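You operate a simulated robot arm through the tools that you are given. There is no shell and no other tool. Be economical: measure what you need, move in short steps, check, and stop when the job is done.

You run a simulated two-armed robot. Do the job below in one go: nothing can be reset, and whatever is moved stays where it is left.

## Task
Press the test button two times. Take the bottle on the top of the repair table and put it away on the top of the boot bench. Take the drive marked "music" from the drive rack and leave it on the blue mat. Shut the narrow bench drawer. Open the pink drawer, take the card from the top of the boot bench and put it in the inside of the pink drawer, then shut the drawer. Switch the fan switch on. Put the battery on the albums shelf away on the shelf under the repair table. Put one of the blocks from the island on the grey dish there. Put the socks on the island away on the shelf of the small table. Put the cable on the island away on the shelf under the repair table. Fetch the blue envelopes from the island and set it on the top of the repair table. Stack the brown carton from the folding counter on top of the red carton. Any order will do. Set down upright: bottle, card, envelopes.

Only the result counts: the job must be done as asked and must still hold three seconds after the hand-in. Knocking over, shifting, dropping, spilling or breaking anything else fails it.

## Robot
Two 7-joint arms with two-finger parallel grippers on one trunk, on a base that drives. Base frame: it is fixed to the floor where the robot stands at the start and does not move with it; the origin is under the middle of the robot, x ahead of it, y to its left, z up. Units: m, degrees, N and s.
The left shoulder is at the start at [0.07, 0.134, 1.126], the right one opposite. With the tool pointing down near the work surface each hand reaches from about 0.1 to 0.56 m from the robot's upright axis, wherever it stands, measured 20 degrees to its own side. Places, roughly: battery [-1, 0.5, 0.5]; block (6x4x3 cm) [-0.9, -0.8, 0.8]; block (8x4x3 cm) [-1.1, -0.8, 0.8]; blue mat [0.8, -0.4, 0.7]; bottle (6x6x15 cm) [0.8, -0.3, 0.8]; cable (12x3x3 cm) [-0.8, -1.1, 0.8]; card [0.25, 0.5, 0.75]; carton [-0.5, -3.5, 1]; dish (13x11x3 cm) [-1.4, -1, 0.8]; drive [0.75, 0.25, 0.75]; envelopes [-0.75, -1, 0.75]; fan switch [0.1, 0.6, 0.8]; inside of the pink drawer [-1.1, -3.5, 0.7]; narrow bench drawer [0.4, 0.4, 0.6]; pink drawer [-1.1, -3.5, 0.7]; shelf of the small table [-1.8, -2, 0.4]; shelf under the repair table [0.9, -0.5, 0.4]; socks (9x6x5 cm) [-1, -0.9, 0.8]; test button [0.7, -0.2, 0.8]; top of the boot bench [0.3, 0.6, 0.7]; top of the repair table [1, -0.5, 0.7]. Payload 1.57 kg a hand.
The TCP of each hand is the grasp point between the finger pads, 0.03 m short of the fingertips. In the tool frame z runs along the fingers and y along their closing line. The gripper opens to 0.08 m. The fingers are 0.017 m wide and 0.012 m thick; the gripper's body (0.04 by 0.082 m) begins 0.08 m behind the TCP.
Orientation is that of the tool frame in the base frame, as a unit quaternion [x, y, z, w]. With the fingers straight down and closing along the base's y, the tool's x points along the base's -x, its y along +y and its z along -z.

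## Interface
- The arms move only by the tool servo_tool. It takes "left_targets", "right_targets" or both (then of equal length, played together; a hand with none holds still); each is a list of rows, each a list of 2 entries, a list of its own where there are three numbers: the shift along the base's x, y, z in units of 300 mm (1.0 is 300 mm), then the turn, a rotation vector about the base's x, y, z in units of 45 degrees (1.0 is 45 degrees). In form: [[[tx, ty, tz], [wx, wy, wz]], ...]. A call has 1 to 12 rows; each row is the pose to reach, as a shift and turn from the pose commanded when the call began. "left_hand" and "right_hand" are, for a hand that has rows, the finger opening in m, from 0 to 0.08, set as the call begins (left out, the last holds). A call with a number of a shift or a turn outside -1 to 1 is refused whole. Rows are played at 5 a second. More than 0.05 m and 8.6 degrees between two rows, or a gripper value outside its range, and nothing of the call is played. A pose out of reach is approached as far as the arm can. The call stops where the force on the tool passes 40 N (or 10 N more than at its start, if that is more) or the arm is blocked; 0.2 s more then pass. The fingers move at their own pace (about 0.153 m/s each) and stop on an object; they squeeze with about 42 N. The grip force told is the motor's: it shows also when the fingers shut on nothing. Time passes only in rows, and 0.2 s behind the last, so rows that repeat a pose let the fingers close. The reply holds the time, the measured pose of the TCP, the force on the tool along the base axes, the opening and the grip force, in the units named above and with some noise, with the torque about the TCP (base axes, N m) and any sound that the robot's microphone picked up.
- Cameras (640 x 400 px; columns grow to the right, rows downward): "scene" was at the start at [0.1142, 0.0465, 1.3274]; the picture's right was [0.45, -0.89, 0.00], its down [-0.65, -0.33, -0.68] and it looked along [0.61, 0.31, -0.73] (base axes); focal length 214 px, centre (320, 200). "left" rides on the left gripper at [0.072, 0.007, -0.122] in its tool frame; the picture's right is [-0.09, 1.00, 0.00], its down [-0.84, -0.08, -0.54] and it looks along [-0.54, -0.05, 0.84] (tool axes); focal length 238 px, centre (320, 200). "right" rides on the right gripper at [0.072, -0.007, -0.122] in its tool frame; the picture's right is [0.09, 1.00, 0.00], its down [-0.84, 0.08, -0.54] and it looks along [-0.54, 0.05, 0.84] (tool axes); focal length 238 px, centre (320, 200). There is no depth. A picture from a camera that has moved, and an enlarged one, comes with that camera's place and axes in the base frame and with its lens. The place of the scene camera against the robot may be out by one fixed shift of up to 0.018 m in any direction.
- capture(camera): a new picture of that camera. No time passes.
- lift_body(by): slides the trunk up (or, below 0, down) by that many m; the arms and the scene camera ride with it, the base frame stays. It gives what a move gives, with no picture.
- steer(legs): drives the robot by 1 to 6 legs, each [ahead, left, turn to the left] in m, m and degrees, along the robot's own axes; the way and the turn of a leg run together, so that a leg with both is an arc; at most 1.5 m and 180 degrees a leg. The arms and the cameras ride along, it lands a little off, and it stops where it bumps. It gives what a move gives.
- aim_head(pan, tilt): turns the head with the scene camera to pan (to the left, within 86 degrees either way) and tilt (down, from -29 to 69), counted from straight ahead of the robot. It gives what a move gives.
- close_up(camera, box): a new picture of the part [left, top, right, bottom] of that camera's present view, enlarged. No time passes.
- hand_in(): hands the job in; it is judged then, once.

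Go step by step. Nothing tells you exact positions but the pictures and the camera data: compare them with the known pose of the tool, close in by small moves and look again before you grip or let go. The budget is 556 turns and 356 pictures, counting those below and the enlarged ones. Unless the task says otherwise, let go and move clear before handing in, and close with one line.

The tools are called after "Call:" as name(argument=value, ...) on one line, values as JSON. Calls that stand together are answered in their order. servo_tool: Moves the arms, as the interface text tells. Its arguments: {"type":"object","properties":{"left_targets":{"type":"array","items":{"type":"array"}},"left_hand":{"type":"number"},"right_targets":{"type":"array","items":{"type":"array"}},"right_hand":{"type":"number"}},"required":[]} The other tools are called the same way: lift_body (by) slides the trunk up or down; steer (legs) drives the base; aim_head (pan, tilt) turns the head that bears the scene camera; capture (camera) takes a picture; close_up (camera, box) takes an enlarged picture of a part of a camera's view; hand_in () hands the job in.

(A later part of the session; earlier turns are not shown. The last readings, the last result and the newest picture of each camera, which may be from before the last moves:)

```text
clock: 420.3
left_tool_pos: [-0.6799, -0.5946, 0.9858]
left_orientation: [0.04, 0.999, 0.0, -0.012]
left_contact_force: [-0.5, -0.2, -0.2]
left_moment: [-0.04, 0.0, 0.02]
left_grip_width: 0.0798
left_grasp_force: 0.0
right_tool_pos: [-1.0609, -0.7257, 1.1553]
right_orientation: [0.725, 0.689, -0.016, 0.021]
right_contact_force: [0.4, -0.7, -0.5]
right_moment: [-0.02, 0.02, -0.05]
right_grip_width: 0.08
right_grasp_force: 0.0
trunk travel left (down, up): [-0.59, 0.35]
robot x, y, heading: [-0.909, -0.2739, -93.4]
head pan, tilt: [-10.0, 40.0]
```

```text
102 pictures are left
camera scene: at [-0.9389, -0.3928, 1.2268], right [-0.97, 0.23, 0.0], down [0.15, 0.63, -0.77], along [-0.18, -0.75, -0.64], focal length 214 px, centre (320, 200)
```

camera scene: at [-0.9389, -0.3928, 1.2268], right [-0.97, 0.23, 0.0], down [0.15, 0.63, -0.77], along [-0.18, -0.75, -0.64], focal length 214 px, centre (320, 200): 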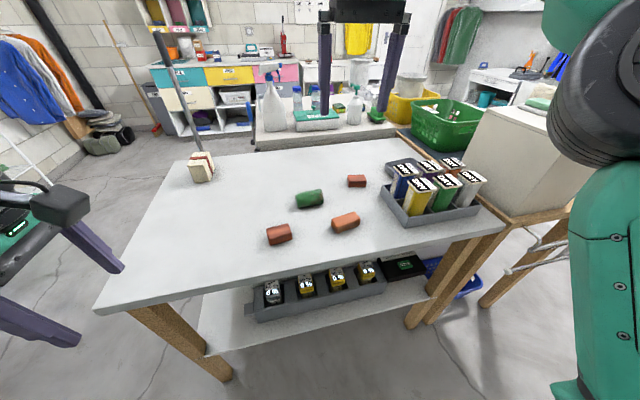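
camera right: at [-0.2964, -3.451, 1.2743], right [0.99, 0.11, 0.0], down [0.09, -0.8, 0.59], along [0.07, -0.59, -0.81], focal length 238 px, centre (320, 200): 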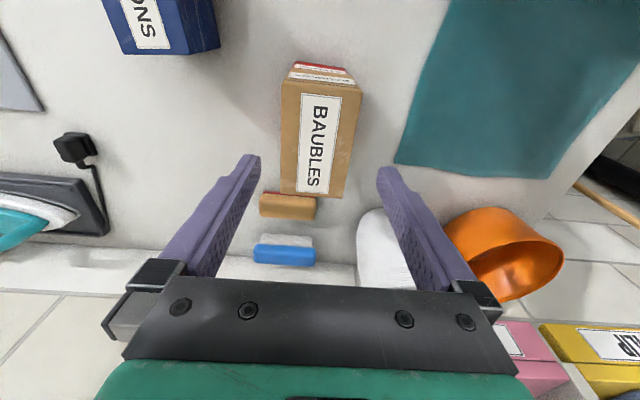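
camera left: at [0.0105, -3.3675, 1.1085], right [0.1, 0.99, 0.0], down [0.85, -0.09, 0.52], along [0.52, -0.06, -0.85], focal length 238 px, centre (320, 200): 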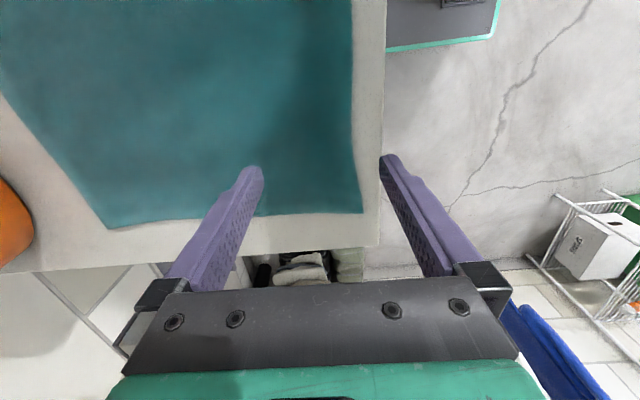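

Good overview. Look from the right hand over the second block.

Call:
capture(camera="right")

Call:
close_up(camera="scene", box=[240, 130, 500, 270])

```text
101 pictures are left
camera right: at [-1.064, -0.6476, 1.2722], right [1.0, 0.04, 0.0], down [0.03, -0.81, 0.59], along [0.03, -0.59, -0.81], focal length 238 px, centre (320, 200)
```

right: 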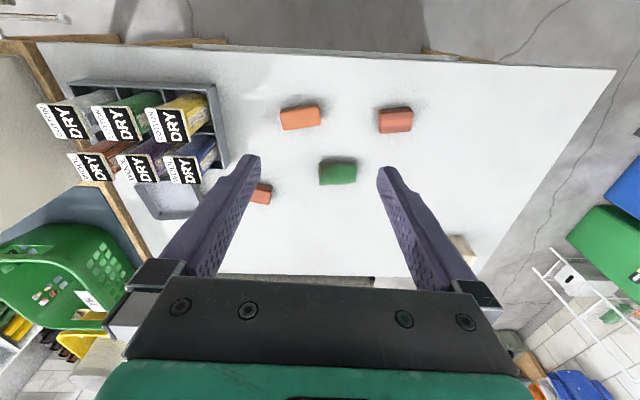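

```text
2.46 times, centred on (370, 200) of scene
camera zoom: at [-0.9389, -0.3928, 1.2268], right [-0.97, 0.23, 0.0], down [0.15, 0.63, -0.77], along [-0.18, -0.75, -0.64], focal length 528 px, centre (197, 200)
```

zoom: 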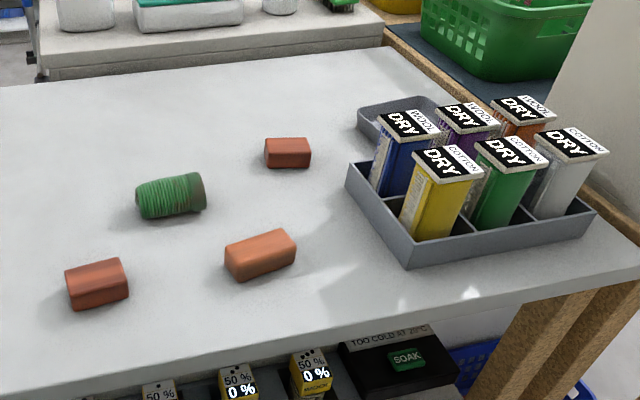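

Block (6×4×3) at (−0.912, −0.786). I'll rotate the right hand by −90° (closing along y, camera clear of the paint crate) while moving into place.

Call:
servo_tool(right_targets=[[[0, 0, 0], [0, 0, -0.16]], [[0, 0, 0], [0, 0, -0.33]], [[0, 0, 0], [0, 0, -0.5]], [[0, 0, 0], [0, 0, -0.67]], [[0, 0, 0], [0, 0, -0.84]], [[0, 0, 0], [0, 0, -1]]])

Call:
servo_tool(right_targets=[[[0, 0, 0], [0, 0, -0.16]], [[0, 0, 0], [0, 0, -0.33]], [[0, 0, 0], [0, 0, -0.5]], [[0, 0, 0], [0, 0, -0.67]], [[0, 0, 0], [0, 0, -0.84]], [[0, 0, 0], [0, 0, -1]]], right_hand=0.06)

Call:
steer(legs=[[0.1, 0.13, 3.4]])

Call:
capture(camera="right")

Call:
capture(camera="scene")

```text
clock: 421.7
left_tool_pos: [-0.68, -0.5949, 0.9848]
left_orientation: [0.04, 0.999, -0.001, -0.012]
left_contact_force: [-0.5, 0.3, -0.7]
left_moment: [0.0, 0.0, 0.01]
left_grip_width: 0.0804
left_grasp_force: 0.0
right_tool_pos: [-1.0606, -0.7249, 1.1543]
right_orientation: [0.934, 0.357, -0.023, 0.015]
right_contact_force: [0.7, 0.7, 0.6]
right_moment: [-0.01, 0.01, 0.01]
right_grip_width: 0.0797
right_grasp_force: 0.0
trunk travel left (down, up): [-0.59, 0.35]
robot x, y, heading: [-0.9042, -0.2685, -93.3]
head pan, tilt: [-10.0, 40.0]
```

```text
clock: 423.1
left_tool_pos: [-0.6813, -0.5955, 0.9837]
left_orientation: [0.04, 0.999, -0.001, -0.012]
left_contact_force: [0.9, 0.8, -0.4]
left_moment: [0.02, 0.01, 0.04]
left_grip_width: 0.08
left_grasp_force: 0.0
right_tool_pos: [-1.0622, -0.7192, 1.1442]
right_orientation: [0.999, -0.026, -0.026, 0.005]
right_contact_force: [0.3, -0.7, 0.2]
right_moment: [0.0, -0.02, -0.06]
right_grip_width: 0.0597
right_grasp_force: 0.1
right hand out of reach, approached as far as the arm can: row 2, 3, 4, 5, 6
trunk travel left (down, up): [-0.59, 0.35]
robot x, y, heading: [-0.9059, -0.2708, -93.2]
head pan, tilt: [-10.0, 40.0]
```

```text
clock: 424.5
left_tool_pos: [-0.5327, -0.6821, 0.9858]
left_orientation: [0.008, 1.0, -0.002, -0.012]
left_contact_force: [0.4, 0.2, -0.7]
left_moment: [0.01, 0.0, -0.01]
left_grip_width: 0.08
left_grasp_force: 0.1
right_tool_pos: [-0.9044, -0.8321, 1.1458]
right_orientation: [1.0, 0.006, -0.026, 0.008]
right_contact_force: [0.2, 0.0, -0.1]
right_moment: [-0.01, 0.02, 0.0]
right_grip_width: 0.0599
right_grasp_force: 0.1
trunk travel left (down, up): [-0.59, 0.35]
robot x, y, heading: [-0.7809, -0.3733, -89.4]
head pan, tilt: [-10.0, 40.0]
```

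```text
99 pictures are left
camera right: at [-0.8256, -0.8236, 1.2627], right [0.11, -0.99, 0.01], down [-0.81, -0.08, 0.59], along [-0.58, -0.07, -0.81], focal length 238 px, centre (320, 200)
```

right: 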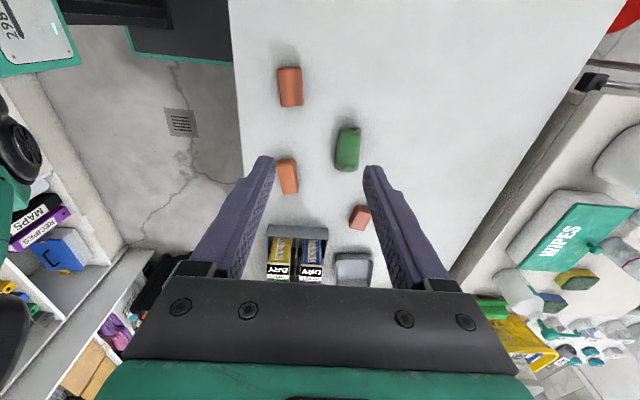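

```text
98 pictures are left
camera scene: at [-0.802, -0.4973, 1.2269], right [-0.99, 0.17, 0.0], down [0.11, 0.63, -0.77], along [-0.13, -0.76, -0.64], focal length 214 px, centre (320, 200)
```

scene: 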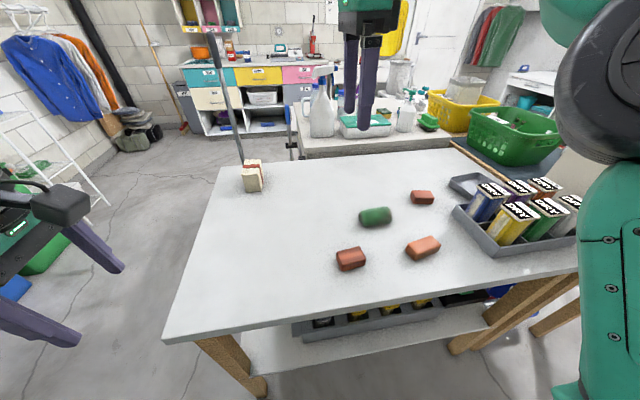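

Block at (−0.911, −0.786). Hover above it.

Call:
servo_tool(right_targets=[[[-0.01, 0.05, -0.14], [0, 0, 0]], [[-0.02, 0.1, -0.29], [0, 0, 0]], [[-0.023, 0.153, -0.44], [0, 0, 0]], [[-0.023, 0.153, -0.59], [0, 0, 0]], [[-0.023, 0.153, -0.74], [0, 0, 0]], [[-0.023, 0.153, -0.85], [0, 0, 0]]])

Call:
capture(camera="right")

```text
clock: 425.9
left_tool_pos: [-0.532, -0.6831, 0.9832]
left_orientation: [0.009, 1.0, -0.001, -0.012]
left_contact_force: [0.7, 0.7, -0.2]
left_moment: [0.0, 0.01, 0.0]
left_grip_width: 0.08
left_grasp_force: 0.0
right_tool_pos: [-0.9109, -0.7856, 0.8898]
right_orientation: [1.0, 0.007, -0.026, 0.008]
right_contact_force: [-0.1, 0.1, 0.4]
right_moment: [0.02, -0.01, -0.02]
right_grip_width: 0.06
right_grasp_force: 0.2
trunk travel left (down, up): [-0.59, 0.35]
robot x, y, heading: [-0.7817, -0.3781, -89.6]
head pan, tilt: [-10.0, 40.0]
```

```text
97 pictures are left
camera right: at [-0.8319, -0.777, 1.007], right [0.1, -0.99, 0.01], down [-0.81, -0.08, 0.59], along [-0.58, -0.07, -0.81], focal length 238 px, centre (320, 200)
```

right: 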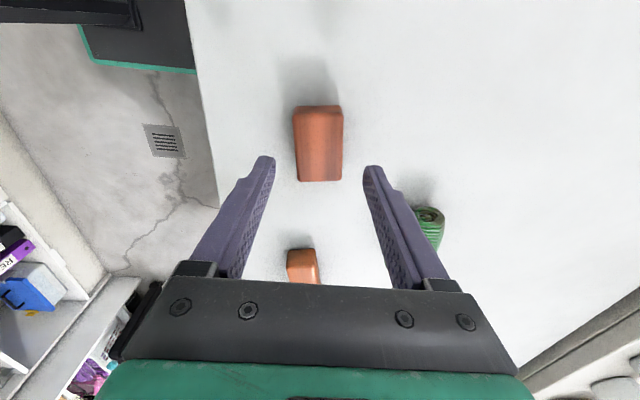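

Call:
servo_tool(right_targets=[[[0.005, 0, -0.08], [0, 0, 0]], [[0.008, 0, -0.14], [0, 0, 0]], [[0.008, 0, -0.17], [0, 0, 0]]])

Call:
servo_tool(right_targets=[[[0, 0, 0], [0, 0, 0]], [[0, 0, 0], [0, 0, 0]], [[0, 0, 0], [0, 0, 0]]], right_hand=0.015)

Call:
servo_tool(right_targets=[[[0, 0, 0.1], [0, 0, 0]], [[0, 0, 0.25], [0, 0, 0]], [[0, 0, 0.4], [0, 0, 0]], [[0, 0.0, 0.55], [0, 0, 0]]])

Call:
capture(camera="right")

```text
clock: 426.7
left_tool_pos: [-0.5315, -0.6828, 0.9835]
left_orientation: [0.009, 1.0, 0.0, -0.012]
left_contact_force: [0.5, -1.3, 0.1]
left_moment: [0.02, -0.01, 0.0]
left_grip_width: 0.0802
left_grasp_force: 0.1
right_tool_pos: [-0.9091, -0.7842, 0.8392]
right_orientation: [1.0, 0.006, -0.025, 0.008]
right_contact_force: [-0.5, 0.1, 0.2]
right_moment: [-0.01, 0.02, 0.01]
right_grip_width: 0.06
right_grasp_force: 0.1
trunk travel left (down, up): [-0.59, 0.35]
robot x, y, heading: [-0.782, -0.3716, -89.5]
head pan, tilt: [-10.0, 40.0]
```

```text
clock: 427.5
left_tool_pos: [-0.5323, -0.6833, 0.9862]
left_orientation: [0.009, 1.0, 0.0, -0.014]
left_contact_force: [-0.3, 0.9, 0.3]
left_moment: [0.01, 0.03, -0.04]
left_grip_width: 0.0798
left_grasp_force: 0.0
right_tool_pos: [-0.9092, -0.7846, 0.8399]
right_orientation: [1.0, 0.007, -0.026, 0.006]
right_contact_force: [-0.4, 0.1, 0.8]
right_moment: [0.02, -0.02, -0.03]
right_grip_width: 0.0389
right_grasp_force: 41.8
trunk travel left (down, up): [-0.59, 0.35]
robot x, y, heading: [-0.7803, -0.3752, -89.6]
head pan, tilt: [-10.0, 40.0]
```

```text
clock: 428.5
left_tool_pos: [-0.5309, -0.6818, 0.9845]
left_orientation: [0.009, 1.0, -0.001, -0.013]
left_contact_force: [-0.4, 0.3, -0.8]
left_moment: [-0.02, 0.01, 0.02]
left_grip_width: 0.0799
left_grasp_force: 0.1
right_tool_pos: [-0.9086, -0.7854, 1.007]
right_orientation: [1.0, 0.007, -0.027, 0.007]
right_contact_force: [0.6, 0.2, -1.1]
right_moment: [-0.03, 0.0, 0.01]
right_grip_width: 0.0385
right_grasp_force: 42.0
trunk travel left (down, up): [-0.59, 0.35]
robot x, y, heading: [-0.7801, -0.3769, -89.8]
head pan, tilt: [-10.0, 40.0]
```

```text
96 pictures are left
camera right: at [-0.8302, -0.7767, 1.1229], right [0.11, -0.99, 0.01], down [-0.81, -0.08, 0.59], along [-0.58, -0.07, -0.81], focal length 238 px, centre (320, 200)
```

right: 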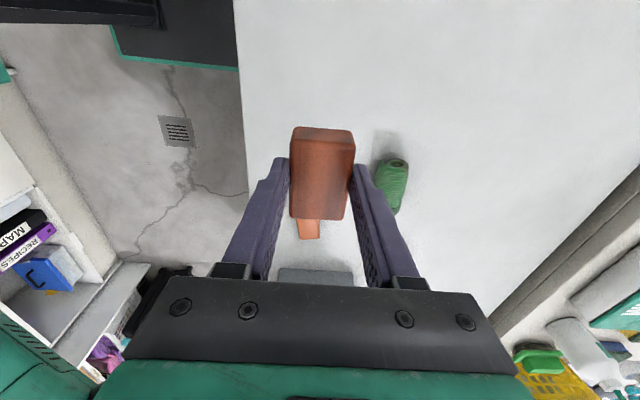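

Block held. Raise and move west toward the dish, watching clearances.

Call:
servo_tool(right_targets=[[[0, 0, 0.1], [0, 0, 0]], [[0, 0, 0.2], [0, 0, 0]], [[0, 0, 0.3], [0, 0, 0]]])

Call:
steer(legs=[[0.0, -0.44, 0]])

Call:
capture(camera="right")

Call:
aim_head(pan=-25, tilt=35)

Call:
capture(camera="scene")

```text
clock: 429.3
left_tool_pos: [-0.5309, -0.6816, 0.9852]
left_orientation: [0.008, 1.0, -0.002, -0.013]
left_contact_force: [0.6, 0.4, 0.4]
left_moment: [-0.02, -0.04, 0.05]
left_grip_width: 0.0798
left_grasp_force: 0.2
right_tool_pos: [-0.9075, -0.7822, 1.0965]
right_orientation: [1.0, 0.007, -0.025, 0.007]
right_contact_force: [-0.5, -0.3, -0.2]
right_moment: [-0.01, 0.02, -0.02]
right_grip_width: 0.0387
right_grasp_force: 42.3
trunk travel left (down, up): [-0.59, 0.35]
robot x, y, heading: [-0.7835, -0.3729, -89.6]
head pan, tilt: [-10.0, 40.0]
```

```text
clock: 432.1
left_tool_pos: [-0.9895, -0.6875, 0.9846]
left_orientation: [0.011, 1.0, -0.001, -0.014]
left_contact_force: [-0.8, 0.3, -0.3]
left_moment: [0.02, -0.02, 0.03]
left_grip_width: 0.08
left_grasp_force: 0.0
right_tool_pos: [-1.3676, -0.7878, 1.096]
right_orientation: [1.0, 0.006, -0.027, 0.007]
right_contact_force: [0.4, -0.2, -0.2]
right_moment: [0.02, 0.02, -0.04]
right_grip_width: 0.0387
right_grasp_force: 41.1
trunk travel left (down, up): [-0.59, 0.35]
robot x, y, heading: [-1.2424, -0.3762, -89.5]
head pan, tilt: [-10.0, 40.0]
```

```text
95 pictures are left
camera right: at [-1.2894, -0.7794, 1.2136], right [0.1, -0.99, 0.01], down [-0.81, -0.08, 0.59], along [-0.58, -0.07, -0.81], focal length 238 px, centre (320, 200)
```

right: 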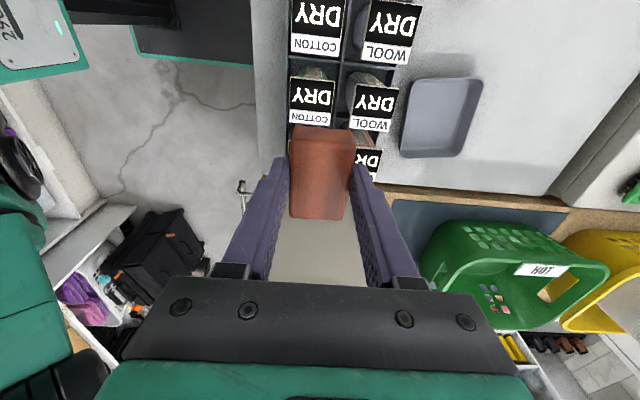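

```text
clock: 432.9
left_tool_pos: [-0.9895, -0.6875, 0.9844]
left_orientation: [0.01, 1.0, 0.0, -0.012]
left_contact_force: [0.1, -0.1, 0.5]
left_moment: [0.0, 0.02, 0.01]
left_grip_width: 0.0798
left_grasp_force: 0.1
right_tool_pos: [-1.3681, -0.7874, 1.0959]
right_orientation: [1.0, 0.005, -0.026, 0.006]
right_contact_force: [-0.1, 0.4, 0.1]
right_moment: [-0.02, 0.0, 0.02]
right_grip_width: 0.0385
right_grasp_force: 42.1
trunk travel left (down, up): [-0.59, 0.35]
robot x, y, heading: [-1.2415, -0.3798, -89.6]
head pan, tilt: [-25.0, 35.0]
```

```text
94 pictures are left
camera scene: at [-1.282, -0.4971, 1.2343], right [-0.91, 0.42, 0.0], down [0.24, 0.52, -0.82], along [-0.34, -0.74, -0.57], focal length 214 px, centre (320, 200)
```

scene: 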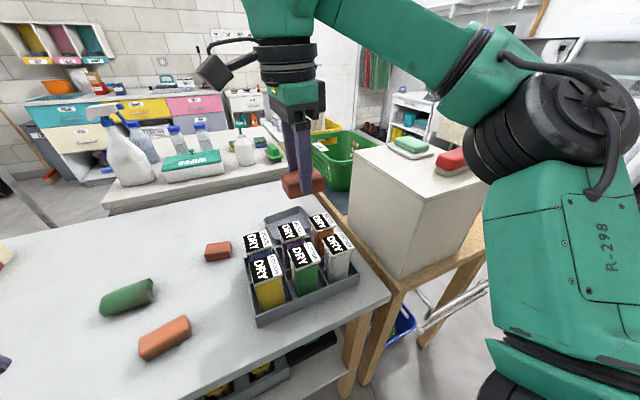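

Dish at (−1.387, −0.99). Advance the base and reach over the crate to the dish.

Call:
steer(legs=[[0.08, 0, 0]])

Call:
servo_tool(right_targets=[[[-0.02, -0.12, 0], [0, 0, 0]], [[-0.04, -0.24, -0.05], [0, 0, 0]], [[-0.06, -0.37, -0.12], [0, 0, 0]]])

Call:
capture(camera="right")

Call:
capture(camera="scene")

```text
clock: 433.9
left_tool_pos: [-0.9916, -0.7674, 0.9848]
left_orientation: [0.011, 1.0, -0.002, -0.011]
left_contact_force: [-0.3, -0.5, -0.7]
left_moment: [0.0, -0.03, 0.0]
left_grip_width: 0.0801
left_grasp_force: 0.1
right_tool_pos: [-1.3674, -0.8684, 1.0966]
right_orientation: [1.0, 0.005, -0.026, 0.006]
right_contact_force: [0.2, -0.4, -1.2]
right_moment: [0.01, -0.02, -0.03]
right_grip_width: 0.0387
right_grasp_force: 42.1
trunk travel left (down, up): [-0.59, 0.35]
robot x, y, heading: [-1.2348, -0.458, -90.0]
head pan, tilt: [-25.0, 35.0]
```

```text
clock: 434.7
left_tool_pos: [-0.9908, -0.7678, 0.9839]
left_orientation: [0.011, 1.0, 0.0, -0.013]
left_contact_force: [-0.2, -0.2, 0.9]
left_moment: [0.01, -0.01, 0.0]
left_grip_width: 0.0799
left_grasp_force: 0.1
right_tool_pos: [-1.3877, -0.9796, 1.0575]
right_orientation: [1.0, 0.005, -0.026, 0.005]
right_contact_force: [-0.5, -0.3, 1.0]
right_moment: [0.02, -0.02, 0.0]
right_grip_width: 0.0385
right_grasp_force: 41.8
trunk travel left (down, up): [-0.59, 0.35]
robot x, y, heading: [-1.2407, -0.4566, -89.9]
head pan, tilt: [-25.0, 35.0]
```

```text
93 pictures are left
camera right: at [-1.3092, -0.9711, 1.1754], right [0.1, -0.99, 0.01], down [-0.81, -0.08, 0.59], along [-0.58, -0.06, -0.81], focal length 238 px, centre (320, 200)
```

right: 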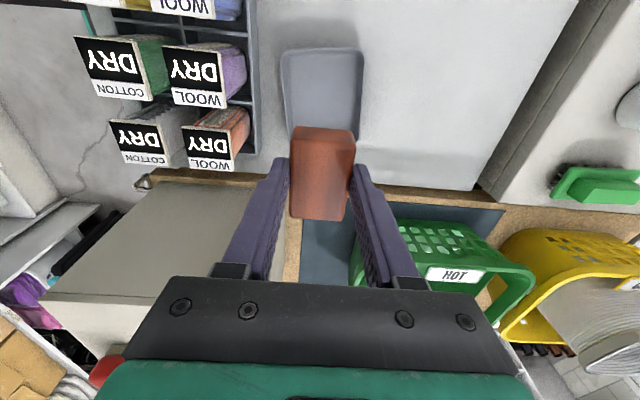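

```text
92 pictures are left
camera scene: at [-1.2817, -0.5796, 1.2342], right [-0.91, 0.42, 0.0], down [0.24, 0.52, -0.82], along [-0.34, -0.74, -0.57], focal length 214 px, centre (320, 200)
```

scene: 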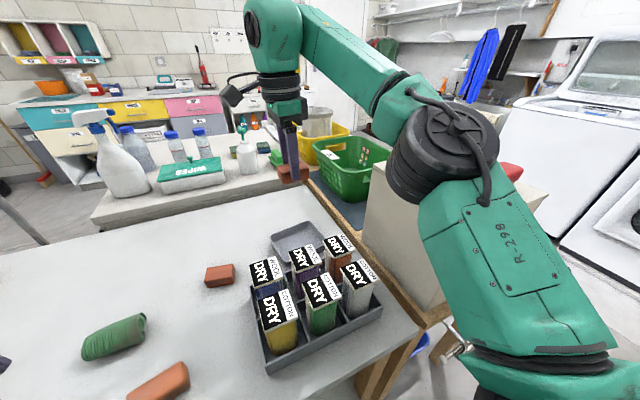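

Right arm's elbow would come down on the beige box. I'll instead put the block back where it was and use the left arm (elbow over the free table). Retreat first.

Call:
servo_tool(right_targets=[[[0.02, 0.13, 0.05], [0, 0, 0]], [[0.04, 0.26, 0.1], [0, 0, 0]], [[0.06, 0.37, 0.12], [0, 0, 0]]])

Call:
steer(legs=[[-0.07, 0, 0], [0, 0.45, 0]])

Call:
servo_tool(right_targets=[[[0, 0, -0.15], [0, 0, 0]], [[0, 0, -0.3], [0, 0, 0]], [[0, 0, -0.45], [0, 0, 0]], [[0, 0.0, -0.6], [0, 0, 0]]])

Call:
capture(camera="right")

```text
clock: 435.5
left_tool_pos: [-0.9899, -0.7671, 0.9848]
left_orientation: [0.011, 1.0, -0.002, -0.012]
left_contact_force: [-0.3, -0.6, -0.5]
left_moment: [-0.04, 0.0, 0.02]
left_grip_width: 0.08
left_grasp_force: 0.0
right_tool_pos: [-1.3706, -0.8641, 1.0964]
right_orientation: [1.0, 0.004, -0.026, 0.007]
right_contact_force: [-0.5, 0.4, 1.3]
right_moment: [-0.01, 0.0, 0.0]
right_grip_width: 0.0386
right_grasp_force: 42.0
trunk travel left (down, up): [-0.59, 0.35]
robot x, y, heading: [-1.2345, -0.4584, -89.8]
head pan, tilt: [-25.0, 35.0]
```

```text
clock: 438.9
left_tool_pos: [-0.5344, -0.7002, 0.9855]
left_orientation: [0.014, 1.0, -0.001, -0.012]
left_contact_force: [-0.8, -0.1, -0.2]
left_moment: [-0.03, -0.04, 0.0]
left_grip_width: 0.0801
left_grasp_force: 0.0
right_tool_pos: [-0.9163, -0.7952, 1.0963]
right_orientation: [1.0, 0.001, -0.026, 0.006]
right_contact_force: [-0.3, 0.1, -1.0]
right_moment: [0.04, 0.0, 0.03]
right_grip_width: 0.0387
right_grasp_force: 41.9
trunk travel left (down, up): [-0.59, 0.35]
robot x, y, heading: [-0.7821, -0.3851, -90.3]
head pan, tilt: [-25.0, 35.0]
```

```text
clock: 439.9
left_tool_pos: [-0.535, -0.7009, 0.9842]
left_orientation: [0.014, 1.0, -0.001, -0.012]
left_contact_force: [-0.4, -0.6, 0.1]
left_moment: [0.02, 0.01, -0.01]
left_grip_width: 0.0798
left_grasp_force: 0.0
right_tool_pos: [-0.9164, -0.7956, 0.9105]
right_orientation: [1.0, 0.0, -0.025, 0.008]
right_contact_force: [-0.1, -0.4, -0.7]
right_moment: [0.02, 0.0, -0.03]
right_grip_width: 0.0389
right_grasp_force: 41.8
trunk travel left (down, up): [-0.59, 0.35]
robot x, y, heading: [-0.7814, -0.3871, -90.5]
head pan, tilt: [-25.0, 35.0]
```

```text
91 pictures are left
camera right: at [-0.8373, -0.7889, 1.0292], right [0.09, -1.0, 0.01], down [-0.81, -0.07, 0.58], along [-0.58, -0.06, -0.81], focal length 238 px, centre (320, 200)
```

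right: 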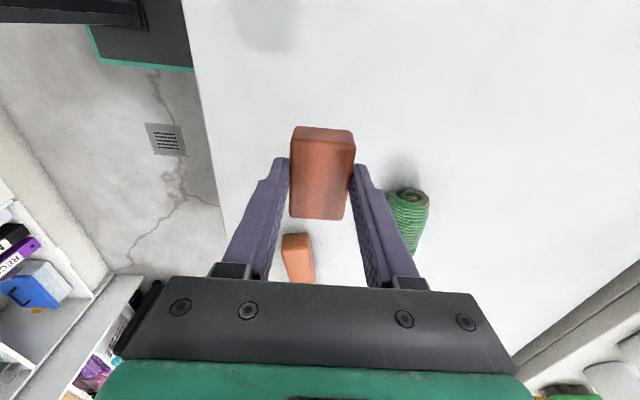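

Call:
servo_tool(right_targets=[[[0, 0, -0.12], [0, 0, 0]], [[0, 0, -0.2], [0, 0, 0]], [[0, 0, -0.225], [0, 0, 0]], [[0, 0.0, -0.235], [0, 0, 0]], [[0, 0.0, -0.245], [0, 0, 0]]])

Call:
servo_tool(right_targets=[[[0, 0, 0.003], [0, 0, 0]], [[0, 0, 0.003], [0, 0, 0]], [[0, 0, 0.1], [0, 0, 0]], [[0, 0, 0.25], [0, 0, 0]], [[0, 0.05, 0.4], [0, 0, 0]], [[0, 0.15, 0.5], [0, 0, 0]], [[0, 0.3, 0.55], [0, 0, 0]]], right_hand=0.06)

Call:
capture(camera="right")

```text
clock: 441.1
left_tool_pos: [-0.5352, -0.6995, 0.9852]
left_orientation: [0.014, 1.0, -0.001, -0.012]
left_contact_force: [0.2, 0.2, 0.3]
left_moment: [-0.02, -0.02, 0.03]
left_grip_width: 0.0799
left_grasp_force: 0.0
right_tool_pos: [-0.9159, -0.7953, 0.8409]
right_orientation: [1.0, 0.001, -0.026, 0.006]
right_contact_force: [0.2, 0.1, 0.0]
right_moment: [0.01, 0.03, 0.0]
right_grip_width: 0.0389
right_grasp_force: 42.0
trunk travel left (down, up): [-0.59, 0.35]
robot x, y, heading: [-0.7793, -0.3869, -90.0]
head pan, tilt: [-25.0, 35.0]
```

```text
clock: 442.7
left_tool_pos: [-0.5362, -0.6986, 0.9859]
left_orientation: [0.013, 1.0, -0.002, -0.013]
left_contact_force: [-1.3, 1.1, 0.5]
left_moment: [0.01, -0.04, 0.02]
left_grip_width: 0.0799
left_grasp_force: 0.1
right_tool_pos: [-0.9194, -0.7044, 1.0062]
right_orientation: [1.0, 0.0, -0.026, 0.006]
right_contact_force: [0.1, 0.6, 0.8]
right_moment: [0.0, 0.01, 0.0]
right_grip_width: 0.0602
right_grasp_force: 0.0
trunk travel left (down, up): [-0.59, 0.35]
robot x, y, heading: [-0.7778, -0.3896, -90.3]
head pan, tilt: [-25.0, 35.0]
```

```text
90 pictures are left
camera right: at [-0.8405, -0.6966, 1.123], right [0.09, -1.0, 0.01], down [-0.81, -0.07, 0.59], along [-0.58, -0.06, -0.81], focal length 238 px, centre (320, 200)
```

right: 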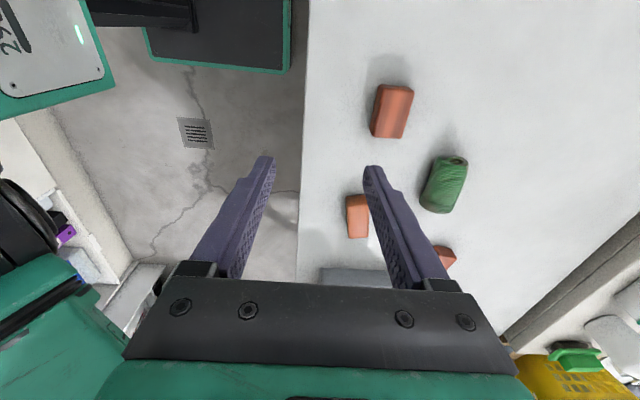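

Block back down. Shift west and pick it with the left hand.

Call:
steer(legs=[[0, -0.26, 0.3]])

Call:
servo_tool(left_targets=[[[-0.13, -0.1, 0], [0, 0, 0]], [[-0.26, -0.2, -0.05], [0, 0, 0]], [[-0.38, -0.32, -0.12], [0, 0, 0]], [[-0.4, -0.33, -0.26], [0, 0, 0]]], left_hand=0.06)

Call:
capture(camera="left")

```text
clock: 444.6
left_tool_pos: [-0.7957, -0.6987, 0.9847]
left_orientation: [0.01, 1.0, -0.002, -0.013]
left_contact_force: [-0.9, -0.9, -0.7]
left_moment: [-0.02, -0.01, 0.02]
left_grip_width: 0.0802
left_grasp_force: 0.1
right_tool_pos: [-1.1795, -0.7067, 1.005]
right_orientation: [1.0, 0.004, -0.027, 0.007]
right_contact_force: [0.8, -0.1, 0.0]
right_moment: [-0.02, -0.02, -0.01]
right_grip_width: 0.0599
right_grasp_force: 0.0
trunk travel left (down, up): [-0.59, 0.35]
robot x, y, heading: [-1.039, -0.3892, -89.7]
head pan, tilt: [-25.0, 35.0]
```

```text
refused: row 2 steps farther than a row can; nothing moved
```

```text
89 pictures are left
camera left: at [-0.8656, -0.6894, 1.1087], right [0.11, 0.99, -0.01], down [0.85, -0.09, 0.52], along [0.52, -0.06, -0.85], focal length 238 px, centre (320, 200)
```

left: 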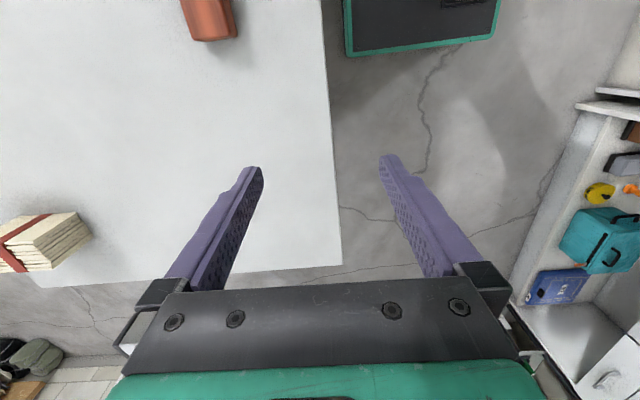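

Call:
servo_tool(left_targets=[[[-0.1, -0.08, 0], [0, 0, 0]], [[-0.2, -0.16, -0.04], [0, 0, 0]], [[-0.3, -0.24, -0.1], [0, 0, 0]], [[-0.38, -0.31, -0.2], [0, 0, 0]], [[-0.4, -0.32, -0.3], [0, 0, 0]]], left_hand=0.06)

Call:
capture(camera="left")

```text
clock: 445.8
left_tool_pos: [-0.9186, -0.7966, 0.8941]
left_orientation: [0.01, 1.0, -0.001, -0.013]
left_contact_force: [-0.6, 1.1, -0.4]
left_moment: [0.0, -0.03, 0.0]
left_grip_width: 0.06
left_grasp_force: 0.0
right_tool_pos: [-1.1788, -0.7057, 1.0049]
right_orientation: [1.0, 0.005, -0.027, 0.006]
right_contact_force: [0.9, -0.3, 0.5]
right_moment: [0.06, 0.01, 0.0]
right_grip_width: 0.0599
right_grasp_force: 0.0
trunk travel left (down, up): [-0.59, 0.35]
robot x, y, heading: [-1.0412, -0.3906, -89.7]
head pan, tilt: [-25.0, 35.0]
```

```text
88 pictures are left
camera left: at [-0.9878, -0.7872, 1.0185], right [0.11, 0.99, -0.01], down [0.85, -0.09, 0.52], along [0.52, -0.06, -0.85], focal length 238 px, centre (320, 200)
```

left: 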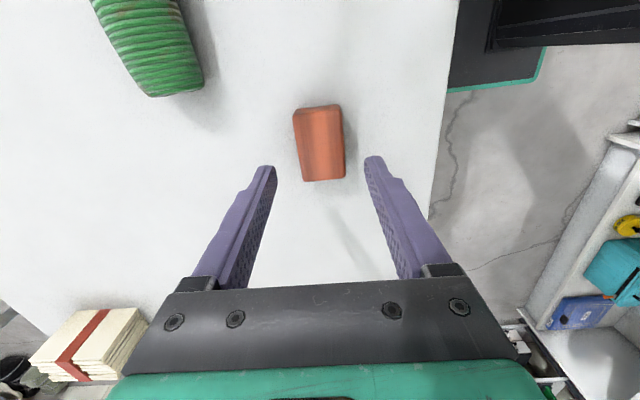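

Call:
servo_tool(left_targets=[[[-0.01, 0, -0.08], [0, 0, 0]], [[-0.012, 0.003, -0.15], [0, 0, 0]], [[-0.012, 0.003, -0.18], [0, 0, 0]]])

Call:
servo_tool(left_targets=[[[0, 0, 0], [0, 0, 0]], [[0, 0, 0], [0, 0, 0]], [[0, 0, 0], [0, 0, 0]]], left_hand=0.015)

Call:
servo_tool(left_targets=[[[0, 0, 0.1], [0, 0, 0]], [[0, 0, 0.25], [0, 0, 0]], [[0, 0, 0.4], [0, 0, 0]], [[0, 0.05, 0.55], [0, 0, 0]], [[0, 0.1, 0.65], [0, 0, 0]]], right_targets=[[[0, 0.1, 0], [0, 0, 0]], [[0, 0.2, 0], [0, 0, 0]], [[0, 0.3, 0.05], [0, 0, 0]], [[0, 0.35, 0.1], [0, 0, 0]], [[0, 0.35, 0.2], [0, 0, 0]]])

Call:
capture(camera="left")

```text
clock: 446.6
left_tool_pos: [-0.9207, -0.7921, 0.8413]
left_orientation: [0.011, 1.0, -0.001, -0.013]
left_contact_force: [0.5, -0.1, -0.6]
left_moment: [0.0, -0.02, 0.03]
left_grip_width: 0.0602
left_grasp_force: 0.1
right_tool_pos: [-1.1798, -0.7061, 1.0054]
right_orientation: [1.0, 0.005, -0.026, 0.006]
right_contact_force: [0.2, -0.8, -0.2]
right_moment: [0.0, -0.03, -0.01]
right_grip_width: 0.0599
right_grasp_force: 0.0
trunk travel left (down, up): [-0.59, 0.35]
robot x, y, heading: [-1.0474, -0.3893, -89.9]
head pan, tilt: [-25.0, 35.0]
```

```text
clock: 447.4
left_tool_pos: [-0.9193, -0.7931, 0.8416]
left_orientation: [0.011, 1.0, -0.001, -0.012]
left_contact_force: [-0.7, -0.6, 0.6]
left_moment: [-0.02, -0.02, 0.04]
left_grip_width: 0.0388
left_grasp_force: 42.3
right_tool_pos: [-1.1786, -0.7072, 1.0061]
right_orientation: [1.0, 0.004, -0.027, 0.006]
right_contact_force: [0.8, 0.0, -0.4]
right_moment: [-0.01, 0.0, 0.01]
right_grip_width: 0.06
right_grasp_force: 0.0
trunk travel left (down, up): [-0.59, 0.35]
robot x, y, heading: [-1.0413, -0.3877, -89.7]
head pan, tilt: [-25.0, 35.0]
```

```text
clock: 448.6
left_tool_pos: [-0.9182, -0.7626, 1.0334]
left_orientation: [0.011, 1.0, -0.003, -0.012]
left_contact_force: [0.1, 0.3, 0.7]
left_moment: [-0.04, 0.03, 0.02]
left_grip_width: 0.0387
left_grasp_force: 41.9
right_tool_pos: [-1.1795, -0.6015, 1.0657]
right_orientation: [1.0, 0.004, -0.026, 0.007]
right_contact_force: [0.1, 1.2, 0.1]
right_moment: [0.01, -0.03, 0.04]
right_grip_width: 0.0598
right_grasp_force: 0.0
trunk travel left (down, up): [-0.59, 0.35]
robot x, y, heading: [-1.0431, -0.3866, -89.8]
head pan, tilt: [-25.0, 35.0]
```

```text
87 pictures are left
camera left: at [-0.9882, -0.7531, 1.1581], right [0.11, 0.99, -0.01], down [0.85, -0.09, 0.52], along [0.52, -0.06, -0.85], focal length 238 px, centre (320, 200)
```

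left: 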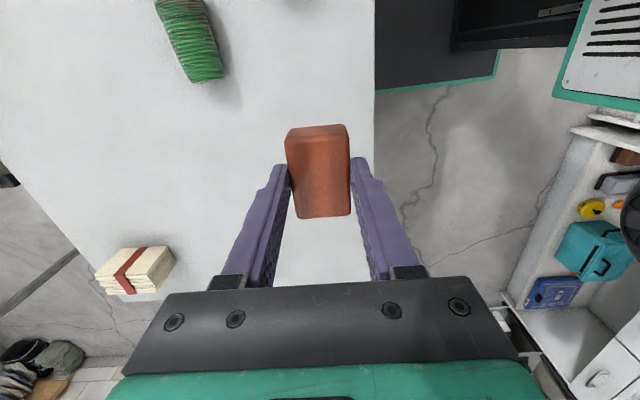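

Block in the left hand. Move west and turn 25° clockwise so the left arm reaches the dish diagonally.

Call:
steer(legs=[[0, -0.2, 0], [0, 0, -25]])

Call:
aim_head(pan=0, tilt=40)

Call:
capture(camera="scene")

Call:
capture(camera="left")

```text
clock: 451.5
left_tool_pos: [-1.2976, -0.7807, 1.0335]
left_orientation: [0.229, 0.973, 0.001, -0.012]
left_contact_force: [0.0, 0.0, -0.4]
left_moment: [-0.01, 0.0, 0.0]
left_grip_width: 0.0387
left_grasp_force: 42.2
right_tool_pos: [-1.4657, -0.5251, 1.065]
right_orientation: [0.977, -0.213, -0.027, 0.0]
right_contact_force: [-0.5, 1.0, -1.1]
right_moment: [-0.01, 0.0, 0.02]
right_grip_width: 0.06
right_grasp_force: 0.1
trunk travel left (down, up): [-0.59, 0.35]
robot x, y, heading: [-1.2491, -0.3864, -115.1]
head pan, tilt: [-25.0, 35.0]
```

```text
clock: 452.4
left_tool_pos: [-1.2989, -0.7831, 1.033]
left_orientation: [0.229, 0.973, 0.002, -0.012]
left_contact_force: [0.9, -0.4, 0.2]
left_moment: [0.01, 0.03, -0.05]
left_grip_width: 0.0386
left_grasp_force: 41.6
right_tool_pos: [-1.4653, -0.5266, 1.0643]
right_orientation: [0.977, -0.213, -0.026, 0.0]
right_contact_force: [0.4, 0.5, 0.6]
right_moment: [-0.02, -0.04, 0.0]
right_grip_width: 0.0603
right_grasp_force: 0.1
trunk travel left (down, up): [-0.59, 0.35]
robot x, y, heading: [-1.252, -0.3889, -114.8]
head pan, tilt: [0.0, 40.0]
```

```text
86 pictures are left
camera scene: at [-1.3154, -0.5013, 1.2268], right [-0.91, 0.42, 0.0], down [0.27, 0.58, -0.77], along [-0.32, -0.69, -0.64], focal length 214 px, centre (320, 200)
```

scene: 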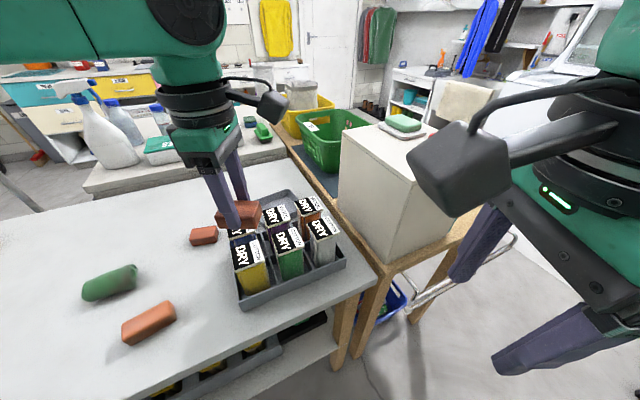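

```text
85 pictures are left
camera left: at [-1.3579, -0.7446, 1.1572], right [0.53, 0.85, 0.0], down [0.73, -0.45, 0.52], along [0.44, -0.28, -0.85], focal length 238 px, centre (320, 200)
```

left: 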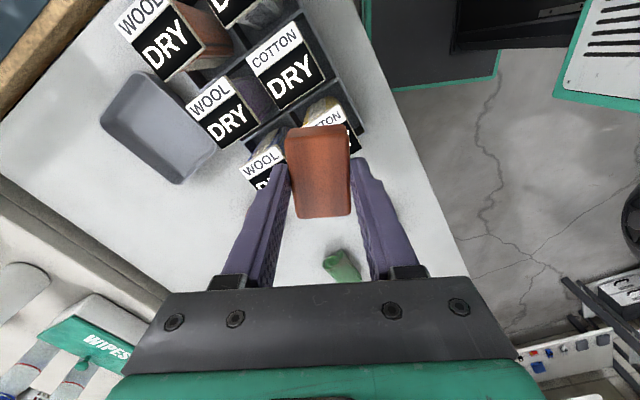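

Too far from here; turn back to −100° and shift to (−1.41, −0.44).

Call:
steer(legs=[[0, 0, 15], [0.075, -0.147, 0]])

Call:
capture(camera="scene")

Call:
capture(camera="left")

```text
clock: 454.7
left_tool_pos: [-1.3559, -0.8265, 1.0341]
left_orientation: [0.103, 0.995, 0.001, -0.013]
left_contact_force: [0.0, 0.5, -1.0]
left_moment: [0.02, 0.0, -0.02]
left_grip_width: 0.0389
left_grasp_force: 42.5
right_tool_pos: [-1.5844, -0.6219, 1.0647]
right_orientation: [0.996, -0.085, -0.027, 0.005]
right_contact_force: [0.2, 0.6, -0.6]
right_moment: [0.03, 0.03, -0.03]
right_grip_width: 0.0601
right_grasp_force: 0.1
trunk travel left (down, up): [-0.59, 0.35]
robot x, y, heading: [-1.4156, -0.4317, -100.5]
head pan, tilt: [0.0, 40.0]
```

```text
84 pictures are left
camera scene: at [-1.443, -0.5581, 1.2268], right [-0.98, 0.18, 0.0], down [0.11, 0.63, -0.77], along [-0.14, -0.75, -0.64], focal length 214 px, centre (320, 200)
```

scene: 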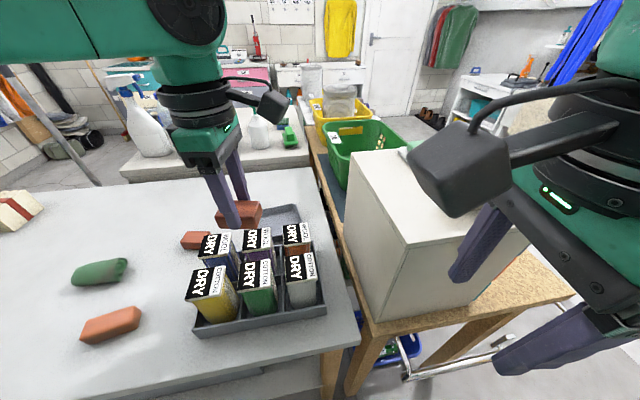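

```text
83 pictures are left
camera left: at [-1.4244, -0.8061, 1.1573], right [0.29, 0.96, -0.01], down [0.82, -0.25, 0.52], along [0.5, -0.16, -0.85], focal length 238 px, centre (320, 200)
```

left: 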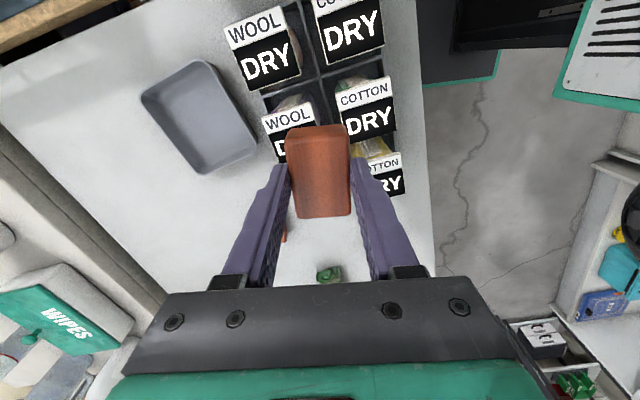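

Dish rim spans x −1.455…−1.335, y −1.037…−0.936. Move over it, turning the block to match.

Call:
servo_tool(left_targets=[[[-0.02, -0.13, 0], [0, 0, 0.1]], [[-0.06, -0.26, 0], [0, 0, 0.2]], [[-0.1, -0.39, -0.06], [0, 0, 0.3]], [[-0.11, -0.52, -0.16], [0, 0, 0.36]]])

Call:
capture(camera="left")

Call:
capture(camera="scene")

```text
clock: 455.7
left_tool_pos: [-1.3671, -0.96, 0.9786]
left_orientation: [-0.041, 0.999, -0.001, -0.012]
left_contact_force: [-0.6, -0.3, 0.3]
left_moment: [0.05, 0.0, 0.01]
left_grip_width: 0.0385
left_grasp_force: 42.0
left hand out of reach, approached as far as the arm can: row 3, 4
right_tool_pos: [-1.5858, -0.6232, 1.0652]
right_orientation: [0.996, -0.086, -0.027, 0.003]
right_contact_force: [-0.4, 0.1, -0.5]
right_moment: [0.0, 0.0, 0.01]
right_grip_width: 0.06
right_grasp_force: 0.1
trunk travel left (down, up): [-0.59, 0.35]
robot x, y, heading: [-1.4093, -0.4332, -100.5]
head pan, tilt: [0.0, 40.0]
```

```text
82 pictures are left
camera left: at [-1.4375, -0.9581, 1.1026], right [0.01, 1.0, -0.01], down [0.85, -0.01, 0.52], along [0.52, -0.01, -0.85], focal length 238 px, centre (320, 200)
```

left: 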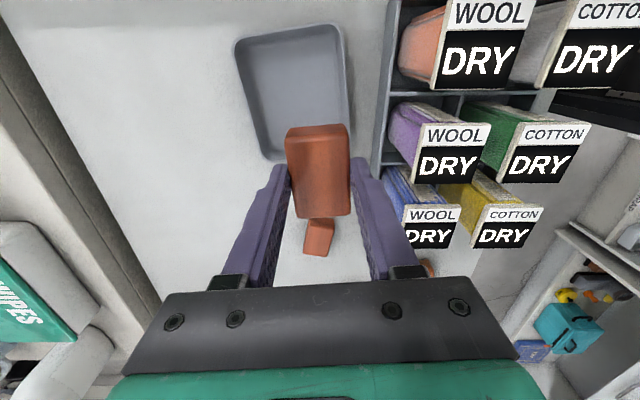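

```text
81 pictures are left
camera scene: at [-1.444, -0.559, 1.2267], right [-0.98, 0.18, 0.0], down [0.11, 0.63, -0.77], along [-0.14, -0.75, -0.64], focal length 214 px, centre (320, 200)
```

scene: 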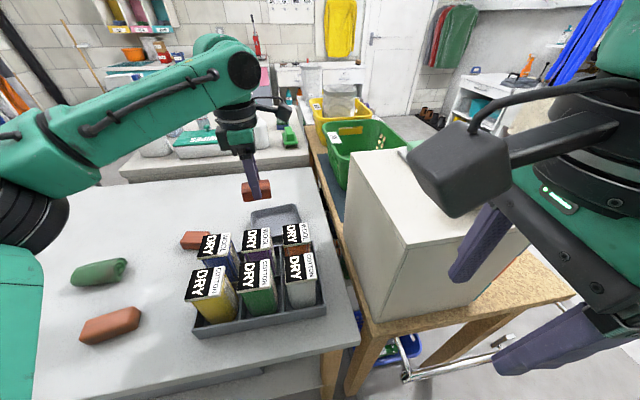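

Nearly over it. Nudge the base and lower.

Call:
steer(legs=[[0.012, -0.035, 0]])

Call:
servo_tool(left_targets=[[[0.0, -0.03, -0.06], [0, 0, 0]], [[0.0, -0.06, -0.14], [0, 0, 0]], [[0, -0.06, -0.24], [0, 0, 0]]])

Call:
capture(camera="left")

Call:
close_up(camera="scene", box=[160, 120, 360, 330])

```text
clock: 456.5
left_tool_pos: [-1.4015, -0.9638, 0.9792]
left_orientation: [-0.04, 0.999, -0.002, -0.015]
left_contact_force: [0.2, -0.3, 0.2]
left_moment: [0.03, 0.04, 0.02]
left_grip_width: 0.0386
left_grasp_force: 42.7
right_tool_pos: [-1.6183, -0.6274, 1.0655]
right_orientation: [0.996, -0.086, -0.027, 0.004]
right_contact_force: [-0.5, 0.4, -0.7]
right_moment: [-0.01, 0.0, 0.05]
right_grip_width: 0.0602
right_grasp_force: 0.1
trunk travel left (down, up): [-0.59, 0.35]
robot x, y, heading: [-1.4483, -0.4378, -100.3]
head pan, tilt: [0.0, 40.0]
```

```text
clock: 457.3
left_tool_pos: [-1.4009, -0.9832, 0.9065]
left_orientation: [-0.04, 0.999, -0.002, -0.013]
left_contact_force: [-0.3, -0.2, -0.6]
left_moment: [-0.01, -0.02, 0.03]
left_grip_width: 0.0387
left_grasp_force: 41.6
right_tool_pos: [-1.6205, -0.6283, 1.0657]
right_orientation: [0.996, -0.086, -0.027, 0.005]
right_contact_force: [-0.3, 0.3, 0.7]
right_moment: [0.02, 0.0, 0.01]
right_grip_width: 0.0602
right_grasp_force: 0.0
trunk travel left (down, up): [-0.59, 0.35]
robot x, y, heading: [-1.449, -0.4382, -100.1]
head pan, tilt: [0.0, 40.0]
```

```text
80 pictures are left
camera left: at [-1.472, -0.9818, 1.0304], right [0.01, 1.0, -0.01], down [0.85, -0.01, 0.52], along [0.52, -0.01, -0.85], focal length 238 px, centre (320, 200)
```

left: 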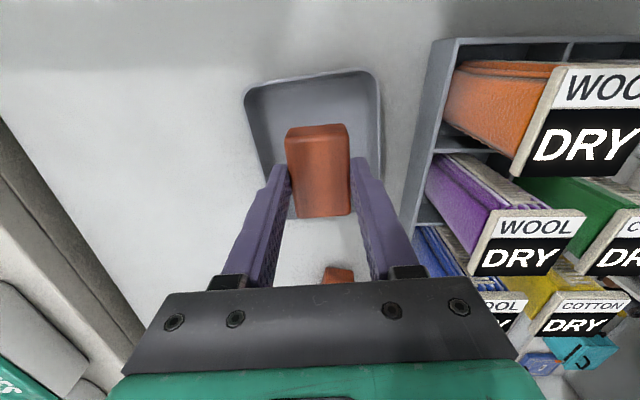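

```text
1.90 times, centred on (260, 225) of scene
camera zoom: at [-1.4794, -0.5639, 1.2268], right [-0.98, 0.18, 0.0], down [0.11, 0.63, -0.77], along [-0.14, -0.75, -0.64], focal length 408 px, centre (434, 152)
```

zoom: 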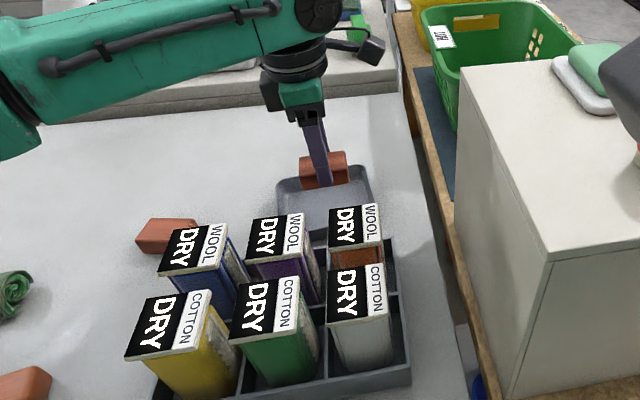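

Block is centred over the dish. Lower to contact.

Call:
servo_tool(left_targets=[[[0.01, -0.01, -0.1], [0, 0, 0]], [[0.01, -0.01, -0.16], [0, 0, 0]], [[0.01, -0.01, -0.18], [0, 0, 0]], [[0.01, -0.01, -0.195], [0, 0, 0]], [[0.01, -0.01, -0.21], [0, 0, 0]], [[0.01, -0.01, -0.22], [0, 0, 0]]])

Call:
capture(camera="left")

```text
clock: 458.7
left_tool_pos: [-1.3995, -0.985, 0.8446]
left_orientation: [-0.04, 0.999, -0.008, -0.016]
left_contact_force: [0.9, -5.7, 23.1]
left_moment: [0.23, -0.26, 0.0]
left_grip_width: 0.0389
left_grasp_force: 41.5
right_tool_pos: [-1.621, -0.624, 1.0655]
right_orientation: [0.996, -0.086, -0.026, 0.005]
right_contact_force: [-0.1, 0.7, -0.6]
right_moment: [0.0, 0.03, 0.0]
right_grip_width: 0.0599
right_grasp_force: 0.0
trunk travel left (down, up): [-0.59, 0.35]
robot x, y, heading: [-1.4483, -0.4403, -100.3]
head pan, tilt: [0.0, 40.0]
```

```text
78 pictures are left
camera left: at [-1.4683, -0.9808, 0.9693], right [0.01, 1.0, -0.02], down [0.86, 0.0, 0.52], along [0.52, -0.02, -0.86], focal length 238 px, centre (320, 200)
```

left: 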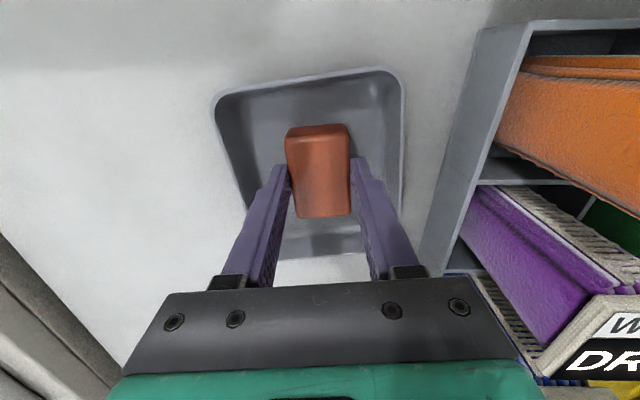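

Block rests in the dish. Release with a small opening and rise.

Call:
servo_tool(left_targets=[[[0, 0, 0.01], [0, 0, 0]], [[0, 0, 0.01], [0, 0, 0]], [[0, 0, 0.01], [0, 0, 0]]], left_hand=0.05)

Call:
servo_tool(left_targets=[[[0, 0, 0.06], [0, 0, 0]], [[0, 0, 0.18], [0, 0, 0]], [[0, 0, 0.32], [0, 0, 0]], [[0, 0, 0.46], [0, 0, 0]], [[0, 0.08, 0.58], [0, 0, 0]], [[0, 0.2, 0.66], [0, 0, 0]]])

Call:
capture(camera="left")

```text
clock: 459.5
left_tool_pos: [-1.3977, -0.9851, 0.8429]
left_orientation: [-0.04, 0.999, -0.003, -0.015]
left_contact_force: [0.1, -2.1, -0.2]
left_moment: [0.0, -0.02, -0.01]
left_grip_width: 0.0499
left_grasp_force: 0.1
right_tool_pos: [-1.6206, -0.6271, 1.064]
right_orientation: [0.996, -0.086, -0.027, 0.003]
right_contact_force: [-0.5, -0.1, -0.3]
right_moment: [0.0, -0.01, 0.01]
right_grip_width: 0.0601
right_grasp_force: 0.1
trunk travel left (down, up): [-0.59, 0.35]
robot x, y, heading: [-1.4501, -0.4414, -100.3]
head pan, tilt: [0.0, 40.0]
```

```text
clock: 460.9
left_tool_pos: [-1.4007, -0.9189, 1.0438]
left_orientation: [-0.04, 0.999, -0.005, -0.013]
left_contact_force: [0.8, 0.4, 0.5]
left_moment: [-0.03, -0.04, -0.01]
left_grip_width: 0.05
left_grasp_force: 0.0
left hand out of reach, approached as far as the arm can: row 3, 4, 5
right_tool_pos: [-1.6218, -0.6229, 1.065]
right_orientation: [0.996, -0.087, -0.026, 0.007]
right_contact_force: [0.6, 0.9, 0.4]
right_moment: [-0.06, -0.01, 0.0]
right_grip_width: 0.0602
right_grasp_force: 0.0
trunk travel left (down, up): [-0.59, 0.35]
robot x, y, heading: [-1.446, -0.4399, -100.3]
head pan, tilt: [0.0, 40.0]
```

```text
77 pictures are left
camera left: at [-1.4716, -0.9168, 1.1681], right [0.01, 1.0, -0.01], down [0.85, 0.0, 0.52], along [0.52, -0.02, -0.85], focal length 238 px, centre (320, 200)
```

left: 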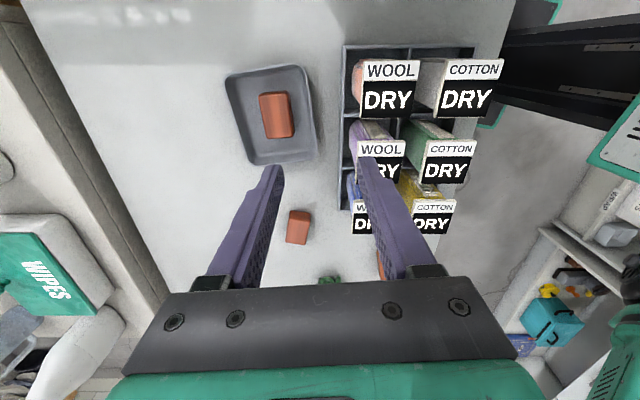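

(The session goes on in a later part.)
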